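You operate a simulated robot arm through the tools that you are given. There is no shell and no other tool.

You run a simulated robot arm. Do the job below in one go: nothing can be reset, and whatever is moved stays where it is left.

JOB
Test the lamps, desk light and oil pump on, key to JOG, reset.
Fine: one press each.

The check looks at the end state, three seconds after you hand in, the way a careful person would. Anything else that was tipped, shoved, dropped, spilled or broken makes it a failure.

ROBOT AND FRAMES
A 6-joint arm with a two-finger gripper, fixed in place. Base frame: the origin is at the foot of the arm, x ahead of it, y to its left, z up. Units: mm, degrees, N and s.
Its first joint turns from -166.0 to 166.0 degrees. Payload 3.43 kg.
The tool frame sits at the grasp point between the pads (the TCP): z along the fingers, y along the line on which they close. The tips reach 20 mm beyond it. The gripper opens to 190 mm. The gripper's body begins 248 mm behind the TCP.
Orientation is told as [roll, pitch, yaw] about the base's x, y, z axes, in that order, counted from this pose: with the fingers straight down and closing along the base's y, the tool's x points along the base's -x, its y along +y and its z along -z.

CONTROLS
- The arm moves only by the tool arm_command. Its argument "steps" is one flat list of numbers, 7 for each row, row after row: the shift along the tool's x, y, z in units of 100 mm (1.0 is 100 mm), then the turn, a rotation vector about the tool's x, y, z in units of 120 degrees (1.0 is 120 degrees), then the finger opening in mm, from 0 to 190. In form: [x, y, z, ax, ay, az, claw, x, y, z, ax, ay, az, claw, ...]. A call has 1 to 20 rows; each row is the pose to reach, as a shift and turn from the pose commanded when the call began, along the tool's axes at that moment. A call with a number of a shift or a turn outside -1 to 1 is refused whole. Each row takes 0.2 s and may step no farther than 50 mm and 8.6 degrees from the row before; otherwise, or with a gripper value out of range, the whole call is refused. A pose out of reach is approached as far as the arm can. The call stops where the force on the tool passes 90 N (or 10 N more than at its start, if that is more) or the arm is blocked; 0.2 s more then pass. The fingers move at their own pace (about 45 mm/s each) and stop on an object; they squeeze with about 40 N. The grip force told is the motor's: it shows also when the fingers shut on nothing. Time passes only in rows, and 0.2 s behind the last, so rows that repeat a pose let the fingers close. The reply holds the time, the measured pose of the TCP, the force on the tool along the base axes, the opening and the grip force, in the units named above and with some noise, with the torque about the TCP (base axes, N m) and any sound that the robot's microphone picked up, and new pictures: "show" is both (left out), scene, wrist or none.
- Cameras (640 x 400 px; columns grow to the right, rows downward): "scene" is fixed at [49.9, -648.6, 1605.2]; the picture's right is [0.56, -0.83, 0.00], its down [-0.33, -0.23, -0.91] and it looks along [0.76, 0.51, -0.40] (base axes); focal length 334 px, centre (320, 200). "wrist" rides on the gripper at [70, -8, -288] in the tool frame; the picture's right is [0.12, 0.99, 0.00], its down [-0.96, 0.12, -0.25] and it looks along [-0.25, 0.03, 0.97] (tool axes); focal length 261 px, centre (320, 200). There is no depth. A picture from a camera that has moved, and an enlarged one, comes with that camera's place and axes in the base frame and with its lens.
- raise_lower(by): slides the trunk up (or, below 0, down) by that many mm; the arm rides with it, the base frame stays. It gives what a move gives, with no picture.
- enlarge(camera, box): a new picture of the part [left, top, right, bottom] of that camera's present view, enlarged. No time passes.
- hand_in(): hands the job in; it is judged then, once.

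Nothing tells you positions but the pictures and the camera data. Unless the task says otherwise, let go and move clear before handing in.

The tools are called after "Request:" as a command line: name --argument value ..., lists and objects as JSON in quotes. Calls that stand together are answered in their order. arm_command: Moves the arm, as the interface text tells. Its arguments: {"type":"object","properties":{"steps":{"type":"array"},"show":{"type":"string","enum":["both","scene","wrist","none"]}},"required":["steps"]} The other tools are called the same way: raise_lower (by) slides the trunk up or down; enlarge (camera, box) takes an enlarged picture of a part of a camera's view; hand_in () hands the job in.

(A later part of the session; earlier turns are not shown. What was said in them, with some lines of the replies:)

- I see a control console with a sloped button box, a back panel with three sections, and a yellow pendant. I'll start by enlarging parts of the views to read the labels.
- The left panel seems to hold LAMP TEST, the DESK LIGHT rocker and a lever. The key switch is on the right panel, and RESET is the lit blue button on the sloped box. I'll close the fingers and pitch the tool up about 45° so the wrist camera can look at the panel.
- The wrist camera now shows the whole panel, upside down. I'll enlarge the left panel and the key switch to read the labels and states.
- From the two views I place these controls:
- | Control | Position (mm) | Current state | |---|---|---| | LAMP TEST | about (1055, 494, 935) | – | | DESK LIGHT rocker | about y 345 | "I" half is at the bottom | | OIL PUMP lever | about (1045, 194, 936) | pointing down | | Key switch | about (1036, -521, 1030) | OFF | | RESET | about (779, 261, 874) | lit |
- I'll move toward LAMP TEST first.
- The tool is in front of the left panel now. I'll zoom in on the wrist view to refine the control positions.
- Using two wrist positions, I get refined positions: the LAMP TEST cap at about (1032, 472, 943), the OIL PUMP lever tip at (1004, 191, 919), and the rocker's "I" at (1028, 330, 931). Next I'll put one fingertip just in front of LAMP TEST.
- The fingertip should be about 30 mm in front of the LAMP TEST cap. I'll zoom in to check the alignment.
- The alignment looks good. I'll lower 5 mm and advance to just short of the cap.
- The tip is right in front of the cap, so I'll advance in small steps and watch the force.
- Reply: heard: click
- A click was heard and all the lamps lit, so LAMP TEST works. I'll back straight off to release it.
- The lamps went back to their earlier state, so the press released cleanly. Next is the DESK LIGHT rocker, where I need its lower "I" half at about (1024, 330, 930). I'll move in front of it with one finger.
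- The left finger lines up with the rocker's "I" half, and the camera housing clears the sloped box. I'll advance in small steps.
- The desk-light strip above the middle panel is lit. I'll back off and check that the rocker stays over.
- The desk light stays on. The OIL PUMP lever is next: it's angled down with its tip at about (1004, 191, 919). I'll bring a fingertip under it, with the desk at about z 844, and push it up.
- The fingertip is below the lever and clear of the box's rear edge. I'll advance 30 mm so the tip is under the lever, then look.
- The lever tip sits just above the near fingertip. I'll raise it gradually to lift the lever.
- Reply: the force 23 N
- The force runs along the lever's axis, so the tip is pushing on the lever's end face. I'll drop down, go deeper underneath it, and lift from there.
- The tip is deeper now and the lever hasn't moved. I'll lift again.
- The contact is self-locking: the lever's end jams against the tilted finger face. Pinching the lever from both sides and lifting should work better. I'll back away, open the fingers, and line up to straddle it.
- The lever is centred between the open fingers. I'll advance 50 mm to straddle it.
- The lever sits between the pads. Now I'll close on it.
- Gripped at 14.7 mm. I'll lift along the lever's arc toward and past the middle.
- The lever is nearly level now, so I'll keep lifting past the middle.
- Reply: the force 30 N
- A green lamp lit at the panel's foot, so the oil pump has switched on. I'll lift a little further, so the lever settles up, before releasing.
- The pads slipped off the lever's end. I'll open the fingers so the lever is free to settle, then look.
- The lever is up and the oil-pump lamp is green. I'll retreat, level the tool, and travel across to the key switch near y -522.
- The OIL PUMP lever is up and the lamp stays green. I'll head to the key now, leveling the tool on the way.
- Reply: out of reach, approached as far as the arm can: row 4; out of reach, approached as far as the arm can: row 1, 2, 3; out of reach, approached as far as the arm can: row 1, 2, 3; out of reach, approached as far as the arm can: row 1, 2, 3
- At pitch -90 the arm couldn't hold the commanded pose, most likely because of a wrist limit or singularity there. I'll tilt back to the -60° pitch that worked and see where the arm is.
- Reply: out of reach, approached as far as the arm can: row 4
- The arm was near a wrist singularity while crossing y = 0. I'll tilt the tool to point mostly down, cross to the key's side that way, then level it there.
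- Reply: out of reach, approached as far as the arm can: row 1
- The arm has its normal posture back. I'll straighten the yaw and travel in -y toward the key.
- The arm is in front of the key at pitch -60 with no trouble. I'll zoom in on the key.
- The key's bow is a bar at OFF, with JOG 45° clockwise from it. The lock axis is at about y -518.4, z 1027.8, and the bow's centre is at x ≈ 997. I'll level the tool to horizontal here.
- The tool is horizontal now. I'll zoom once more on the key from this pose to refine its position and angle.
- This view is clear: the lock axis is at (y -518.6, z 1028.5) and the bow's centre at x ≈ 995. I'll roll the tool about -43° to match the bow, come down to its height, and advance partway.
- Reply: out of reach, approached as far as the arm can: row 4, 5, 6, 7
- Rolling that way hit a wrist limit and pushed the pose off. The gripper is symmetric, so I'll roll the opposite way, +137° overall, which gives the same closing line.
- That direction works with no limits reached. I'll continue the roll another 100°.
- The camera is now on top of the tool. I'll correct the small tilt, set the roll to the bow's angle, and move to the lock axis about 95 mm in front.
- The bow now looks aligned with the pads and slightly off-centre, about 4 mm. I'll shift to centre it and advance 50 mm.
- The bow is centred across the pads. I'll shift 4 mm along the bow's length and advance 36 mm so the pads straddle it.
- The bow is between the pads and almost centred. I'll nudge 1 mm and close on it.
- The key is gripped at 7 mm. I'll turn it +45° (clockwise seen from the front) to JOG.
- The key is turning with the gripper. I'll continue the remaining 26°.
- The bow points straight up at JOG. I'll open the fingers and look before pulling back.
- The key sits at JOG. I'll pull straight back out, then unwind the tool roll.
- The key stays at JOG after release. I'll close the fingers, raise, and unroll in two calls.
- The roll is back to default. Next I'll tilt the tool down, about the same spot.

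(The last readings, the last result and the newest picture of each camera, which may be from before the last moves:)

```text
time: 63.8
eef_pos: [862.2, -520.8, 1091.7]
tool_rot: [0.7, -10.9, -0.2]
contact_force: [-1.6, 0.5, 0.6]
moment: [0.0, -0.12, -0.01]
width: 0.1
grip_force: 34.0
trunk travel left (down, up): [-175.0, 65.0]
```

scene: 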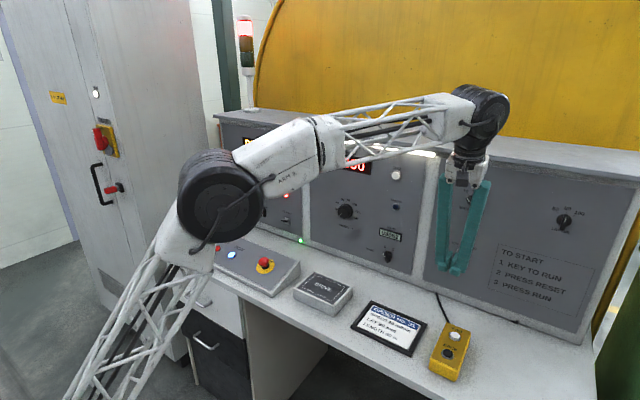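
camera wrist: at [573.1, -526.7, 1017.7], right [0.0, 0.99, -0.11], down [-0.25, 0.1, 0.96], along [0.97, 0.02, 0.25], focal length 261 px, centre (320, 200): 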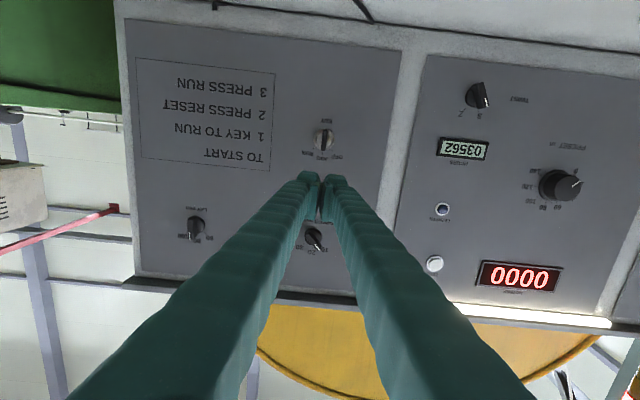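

Posture is normal again, so I'll travel in +y toward RESET.

Request:
arm_command --steps '[0, 0.49, 0, 0, 0, 0, 0, 0, 0.98, 0, 0, 0, 0, 0]' --show "none"

Request:
arm_command --steps '[0, 0.49, 0, 0, 0, 0, 0, 0, 0.98, 0, 0, 0, 0, 0]' --show "none"

Request:
arm_command --steps '[0, 0.49, 0, 0, 0, 0, 0, 0, 0.98, 0, 0, 0, 0, 0]' --show "none"

Request:
arm_command --steps '[0, 0.49, 0, 0, 0, 0, 0, 0, 0.98, 0, 0, 0, 0, 0]' --show "none"

Request:
arm_command --steps '[0.1, 0.47, -0.02, 0, 0, 0, 0, 0.2, 0.94, -0.04, 0, 0, 0, 0]' --show "none"

Request:
arm_command --steps '[0.12, 0.47, -0.02, 0, 0, 0, 0, 0.24, 0.94, -0.04, 0, 0, 0, 0]' --show "both"

```text
time: 64.4
eef_pos: [861.5, -422.6, 1091.5]
tool_rot: [0.8, -11.0, -0.3]
contact_force: [0.9, -1.4, -0.6]
moment: [0.17, -0.01, 0.03]
width: 0.1
grip_force: 34.2
trunk travel left (down, up): [-175.0, 65.0]
```

```text
time: 65.0
eef_pos: [862.6, -325.1, 1092.7]
tool_rot: [0.8, -11.0, -0.3]
contact_force: [0.1, -0.4, -0.3]
moment: [0.19, 0.02, 0.0]
width: 0.0
grip_force: 34.3
trunk travel left (down, up): [-175.0, 65.0]
```

```text
time: 65.6
eef_pos: [863.0, -226.5, 1093.3]
tool_rot: [0.9, -11.0, -0.4]
contact_force: [0.1, -0.6, -0.7]
moment: [0.2, 0.02, 0.05]
width: 0.0
grip_force: 33.6
trunk travel left (down, up): [-175.0, 65.0]
```

```text
time: 66.2
eef_pos: [862.7, -126.6, 1095.4]
tool_rot: [0.8, -11.1, -0.2]
contact_force: [0.2, -0.8, -1.0]
moment: [0.2, 0.01, 0.05]
width: 0.0
grip_force: 34.3
trunk travel left (down, up): [-175.0, 65.0]
```

```text
time: 66.8
eef_pos: [842.6, -32.8, 1097.3]
tool_rot: [0.7, -10.9, -0.3]
contact_force: [-0.1, -0.5, -0.3]
moment: [0.15, 0.06, 0.06]
width: 0.2
grip_force: 33.9
trunk travel left (down, up): [-175.0, 65.0]
```

```text
time: 67.4
eef_pos: [819.4, 62.1, 1096.3]
tool_rot: [0.8, -11.1, -0.3]
contact_force: [0.6, -0.5, -0.6]
moment: [0.11, 0.05, 0.04]
width: 0.0
grip_force: 33.8
trunk travel left (down, up): [-175.0, 65.0]
camera wrist: at [693.8, 49.9, 1364.0], right [-0.11, 0.99, -0.01], down [0.9, 0.11, 0.43], along [0.43, 0.04, -0.9], focal length 261 px, centre (320, 200)
```

scene: 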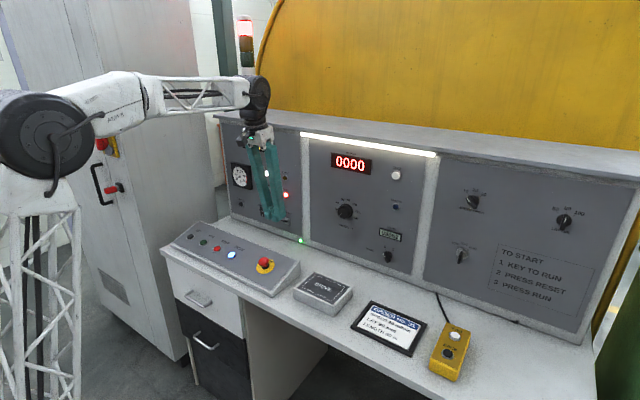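
wrist: 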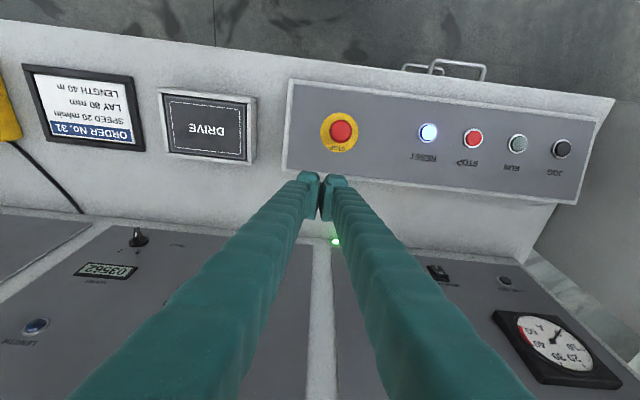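

RESET's cap triangulates to about (763, 250, 885) on the roughly 16° slope. I'll press it with the +y finger so the other finger stays over bare plate, away from STOP. Now I'll move above it.

Request:
arm_command --steps '[0.145, 0.284, 0.2, 0, 0, 0, 0, 0.29, 0.568, 0.4, 0, 0, 0, 0, 0.434, 0.852, 0.6, 0, 0, 0, 0]' --show "none"

Request:
arm_command --steps '[0.145, 0.284, 0.2, 0, -0.0139, 0, 0, 0.29, 0.568, 0.4, 0, -0.0278, 0, 0, 0.434, 0.852, 0.6, 0, -0.0417, 0, 0, 0.434, 0.852, 0.6, 0, -0.0417, 0, 0]' --show "both"

Request:
enlarge --camera "wrist" --box '[250, 130, 410, 250]'

Request:
enlarge --camera "scene" --box '[170, 200, 310, 310]'

```text
time: 68.2
eef_pos: [788.8, 146.0, 1029.8]
tool_rot: [0.7, -11.0, -0.4]
contact_force: [0.1, -0.5, -0.5]
moment: [0.11, 0.02, 0.04]
width: 0.0
grip_force: 34.1
trunk travel left (down, up): [-175.0, 65.0]
```

```text
time: 69.2
eef_pos: [757.0, 233.5, 964.9]
tool_rot: [0.7, -16.0, -0.2]
contact_force: [0.2, -0.4, 0.1]
moment: [0.03, 0.0, 0.01]
width: 0.0
grip_force: 34.2
trunk travel left (down, up): [-175.0, 65.0]
camera wrist: at [608.4, 222.0, 1220.8], right [-0.11, 0.99, -0.02], down [0.86, 0.11, 0.5], along [0.5, 0.04, -0.86], focal length 261 px, centre (320, 200)
```

scene: 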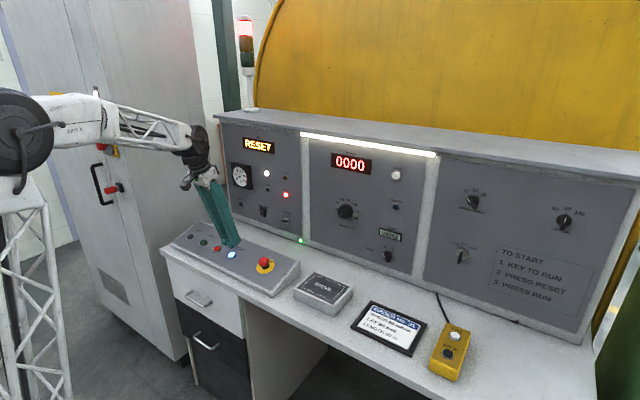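
wrist: 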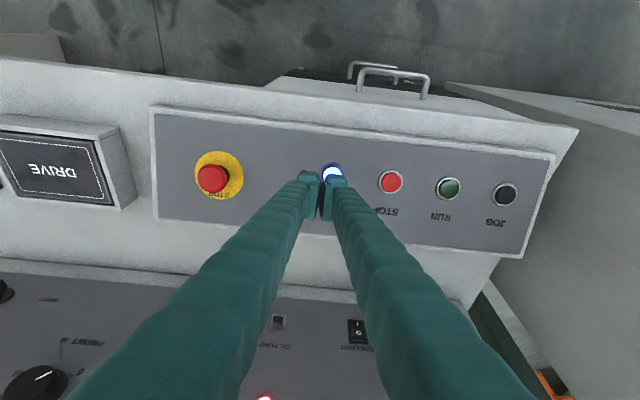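

```text
3.33 times, centred on (330, 190) of wrist
camera zoom: at [608.4, 222.0, 1220.8], right [-0.11, 0.99, -0.02], down [0.86, 0.11, 0.5], along [0.5, 0.04, -0.86], focal length 869 px, centre (287, 233)
```

zoom: 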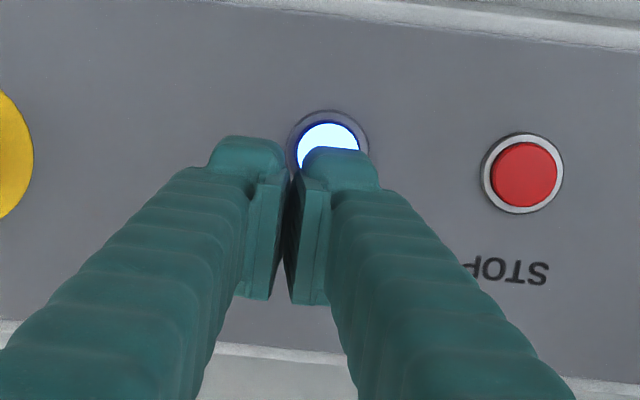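

```text
3.64 times, centred on (240, 255) of scene
camera zoom: at [49.9, -648.6, 1605.2], right [0.56, -0.83, 0.0], down [-0.33, -0.23, -0.91], along [0.76, 0.51, -0.4], focal length 1214 px, centre (611, 0)
```

zoom: 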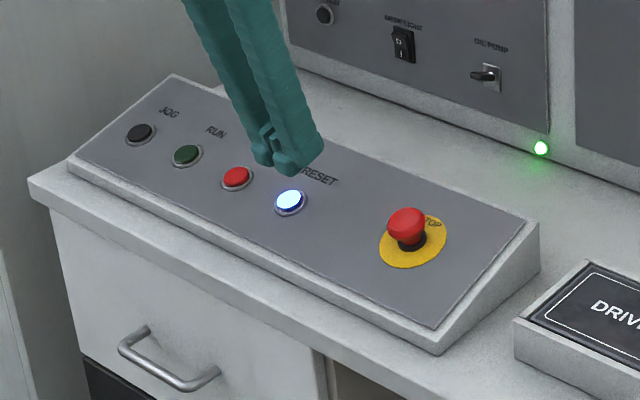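

The finger lines up with RESET, and STOP is about 80 mm away in y, well clear. I'll descend to about 8 mm above the cap.

Request:
arm_command --steps '[0.08, 0, 0.2, 0, 0, 0, 0, 0.166, 0, 0.4, 0, 0, 0, 0, 0.166, 0, 0.5, 0, 0, 0, 0, 0.166, 0, 0.5, 0, 0, 0, 0]' --show "both"

Request:
enlarge --camera "wrist" --box '[250, 130, 410, 250]'

Request:
enlarge --camera "scene" --box '[190, 220, 280, 290]'

```text
time: 70.2
eef_pos: [754.8, 233.4, 913.6]
tool_rot: [0.8, -16.0, -0.2]
contact_force: [-0.6, 0.2, 0.1]
moment: [0.01, 0.01, -0.02]
width: 0.0
grip_force: 34.3
trunk travel left (down, up): [-175.0, 65.0]
camera wrist: at [606.6, 222.0, 1168.6], right [-0.11, 0.99, -0.02], down [0.86, 0.11, 0.5], along [0.5, 0.04, -0.86], focal length 261 px, centre (320, 200)
```

scene: 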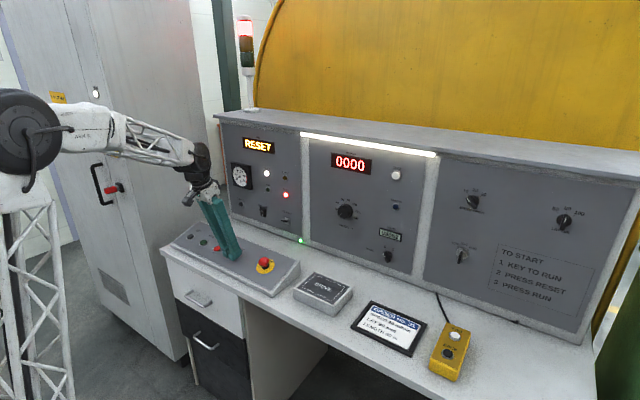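
wrist: 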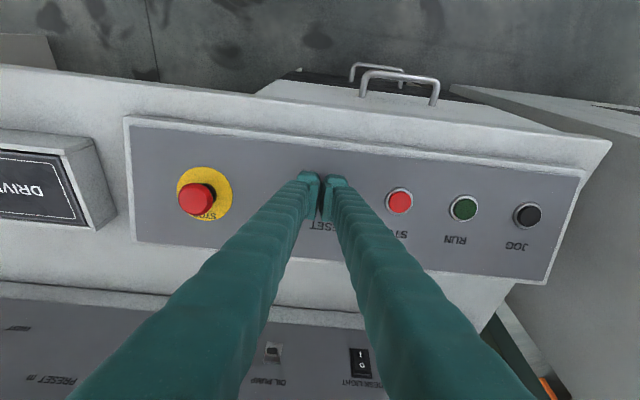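

```text
3.33 times, centred on (330, 190) of wrist
camera zoom: at [606.6, 222.0, 1168.6], right [-0.11, 0.99, -0.02], down [0.86, 0.11, 0.5], along [0.5, 0.04, -0.86], focal length 869 px, centre (287, 233)
```

zoom: 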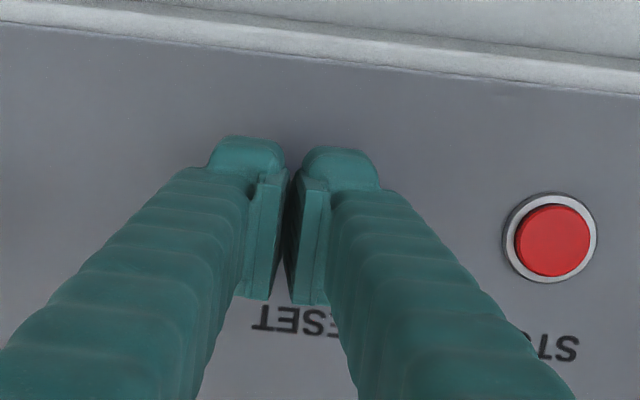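

```text
5.71 times, centred on (235, 255) of scene
camera zoom: at [49.9, -648.6, 1605.2], right [0.56, -0.83, 0.0], down [-0.33, -0.23, -0.91], along [0.76, 0.51, -0.4], focal length 1908 px, centre (806, -114)
```

zoom: 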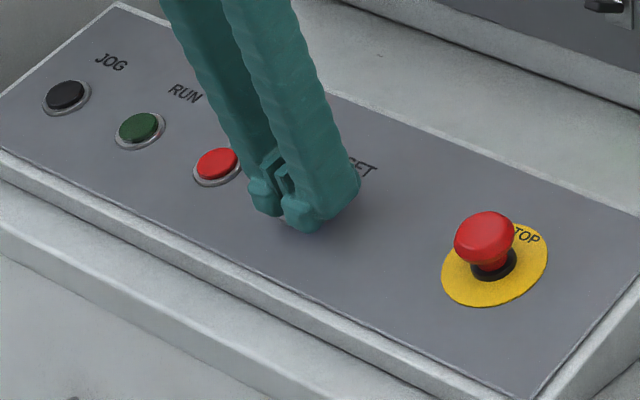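

RESET is hidden directly beneath the fingertip, as intended. I'll press down in small steps along the plate normal.

Request:
arm_command --steps '[0, 0, 0.025, 0, 0, 0, 0, 0, 0, 0.05, 0, 0, 0, 0]' --show "none"

Request:
arm_command --steps '[0, 0, 0.015, 0, 0, 0, 0]' --show "none"

```text
time: 70.8
eef_pos: [755.8, 233.7, 907.7]
tool_rot: [0.8, -16.0, -0.2]
contact_force: [0.2, -0.3, 0.6]
moment: [-0.03, -0.01, 0.02]
width: 0.0
grip_force: 34.5
trunk travel left (down, up): [-175.0, 65.0]
```

```text
time: 71.2
eef_pos: [755.5, 232.0, 905.3]
tool_rot: [0.7, -16.0, -0.3]
contact_force: [-0.2, 0.2, -0.5]
moment: [0.01, 0.0, -0.01]
width: 0.1
grip_force: 34.5
trunk travel left (down, up): [-175.0, 65.0]
```

Request:
arm_command --steps '[0, 0, 0.015, 0, 0, 0, 0]' --show "none"

Request:
arm_command --steps '[0, 0, 0.015, 0, 0, 0, 0]' --show "none"

```text
time: 71.6
eef_pos: [757.1, 233.4, 905.1]
tool_rot: [0.8, -16.0, -0.4]
contact_force: [0.2, 0.4, 0.3]
moment: [0.05, -0.03, 0.02]
width: 0.1
grip_force: 33.6
trunk travel left (down, up): [-175.0, 65.0]
```

```text
time: 72.0
eef_pos: [756.2, 233.2, 902.9]
tool_rot: [0.7, -16.0, -0.3]
contact_force: [0.2, 0.5, 1.2]
moment: [0.02, -0.02, -0.01]
width: 0.0
grip_force: 34.4
trunk travel left (down, up): [-175.0, 65.0]
heard: click
```

A click was heard. I'll take a picture in place before releasing.

Request:
arm_command --steps '[0, 0, 0, 0, 0, 0, 0]' --show "scene"

Request:
enlarge --camera "scene" --box '[170, 125, 310, 290]'

```text
time: 72.4
eef_pos: [758.1, 234.0, 903.2]
tool_rot: [0.7, -16.0, -0.3]
contact_force: [-0.6, -0.3, 2.1]
moment: [0.05, -0.01, 0.02]
width: 0.1
grip_force: 34.1
trunk travel left (down, up): [-175.0, 65.0]
```

scene: 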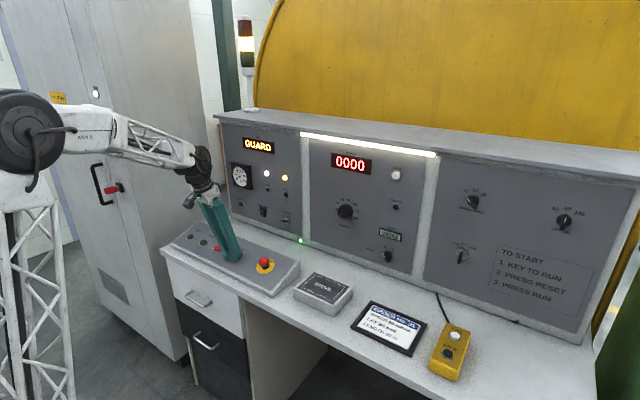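

```text
2.42 times, centred on (240, 208) of scene
camera zoom: at [49.9, -648.6, 1605.2], right [0.56, -0.83, 0.0], down [-0.33, -0.23, -0.91], along [0.76, 0.51, -0.4], focal length 809 px, centre (514, 182)
```

zoom: 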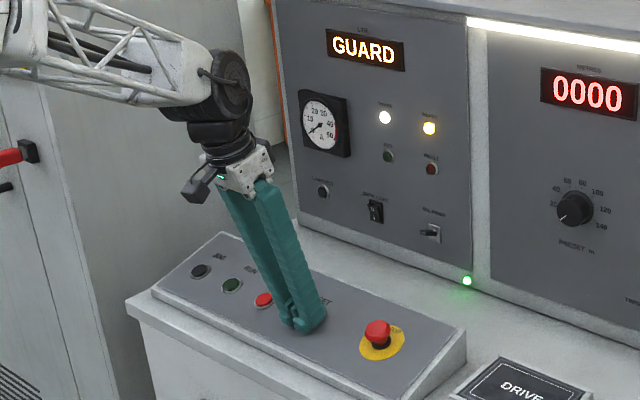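

FAULT went out, READY lit, and the display left RESET. I'll lift straight off and clear.

Request:
arm_command --steps '[0, 0, -0.1, 0, 0, 0, 0, 0, 0, -0.4, 0, 0, 0, 0, 0, 0, -0.8, 0, 0, 0, 0, 0, 0, -1.0, 0, 0, 0, 0]' --show "none"

Request:
arm_command --steps '[0.2, 0, -0.35, 0, 0, 0, 0, 0.4, 0, -0.7, 0, 0, 0, 0, 0.5, 0, -1.0, 0, 0, 0, 0, 0.5, 0, -1.0, 0, 0, 0, 0]' --show "both"

Request:
enlarge --camera "scene" --box '[160, 125, 310, 305]'

Request:
enlarge --camera "scene" --box '[425, 165, 625, 325]'

Request:
enlarge --camera "scene" --box '[290, 135, 490, 390]'

```text
time: 73.4
eef_pos: [730.3, 231.7, 1000.6]
tool_rot: [0.6, -15.9, -0.3]
contact_force: [-0.3, -0.4, 0.4]
moment: [0.01, 0.06, -0.04]
width: 0.1
grip_force: 34.2
trunk travel left (down, up): [-175.0, 65.0]
```

```text
time: 74.4
eef_pos: [654.0, 231.9, 1081.8]
tool_rot: [0.7, -16.0, -0.3]
contact_force: [0.0, -0.3, 0.0]
moment: [0.01, -0.01, -0.01]
width: 0.2
grip_force: 34.2
trunk travel left (down, up): [-175.0, 65.0]
camera wrist: at [505.2, 219.7, 1337.8], right [-0.11, 0.99, -0.02], down [0.86, 0.11, 0.5], along [0.5, 0.04, -0.86], focal length 261 px, centre (320, 200)
```

scene: 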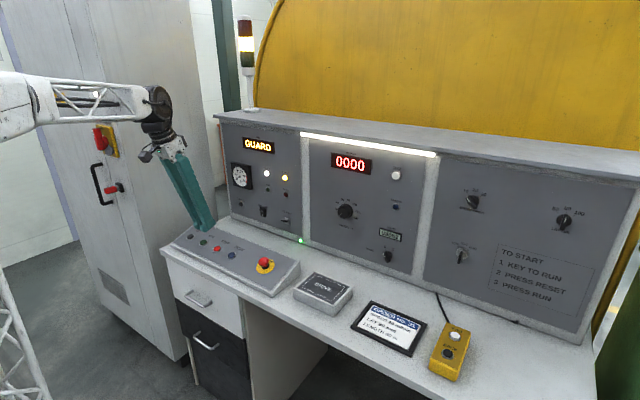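
wrist: 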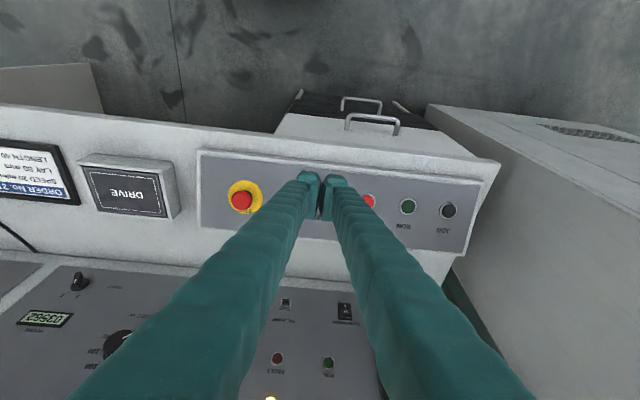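

```text
2.22 times, centred on (235, 215) of scene
camera zoom: at [49.9, -648.6, 1605.2], right [0.56, -0.83, 0.0], down [-0.33, -0.23, -0.91], along [0.76, 0.51, -0.4], focal length 742 px, centre (509, 167)
```

zoom: 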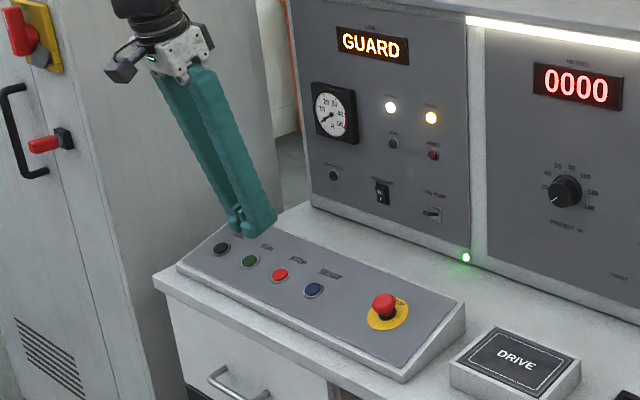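

```text
2.50 times, centred on (525, 245) of scene
camera zoom: at [49.9, -648.6, 1605.2], right [0.56, -0.83, 0.0], down [-0.33, -0.23, -0.91], along [0.76, 0.51, -0.4], focal length 835 px, centre (-192, 88)
```

zoom: 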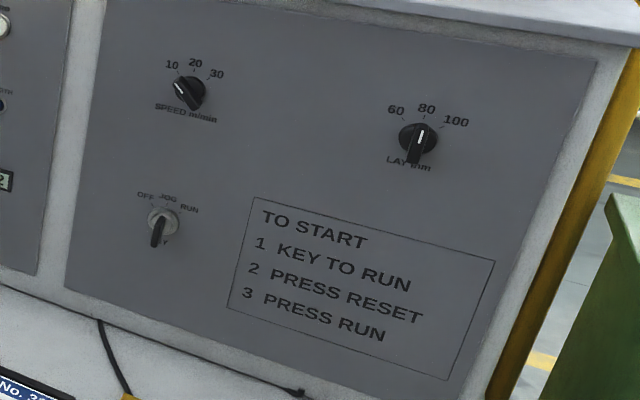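

```text
1.57 times, centred on (390, 262) of scene
camera zoom: at [49.9, -648.6, 1605.2], right [0.56, -0.83, 0.0], down [-0.33, -0.23, -0.91], along [0.76, 0.51, -0.4], focal length 524 px, centre (210, 102)
```

zoom: 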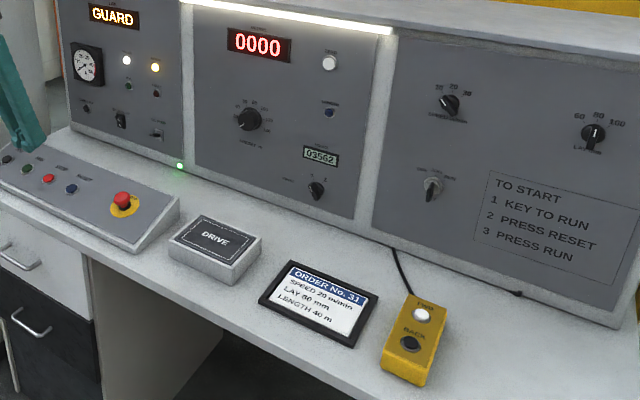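

Final state looks right:
- **Lamps:** tested with one press, all lit and then returned.
- **Desk light:** on.
- **Oil pump:** lever up, green lamp lit.
- **Key:** at JOG.
- **Reset:** pressed once; FAULT went out and READY is lit.

The display now reads GUARD, which the job doesn't ask me to deal with. Nothing else looks disturbed and the arm is clear, so I'm handing in.

Request:
hand_in

```text
The job is handed in.
```

The job is handed in, and in the last pictures every control was where you asked. I haven't seen the check's verdict.

- **Lamp test:** I pressed it once. All the lamps lit and went back to their earlier state when I let go.
- **Desk light:** The rocker is on "I" and the light strip is lit.
- **Oil pump:** The lever is up and its lamp is green. Two tries at lifting it from below jammed against the lever's end without moving it, so I gripped it from the sides. The grip slipped off at the top, but the lever stayed up.
- **Key:** It is at JOG and stayed there after I let go.
- **Reset:** I pressed it once. The FAULT lamp went out and READY lit.

The line display now reads GUARD where it used to read RESET. I left that alone because it wasn't part of the job. Nothing else looked moved, and the arm is clear of the console.
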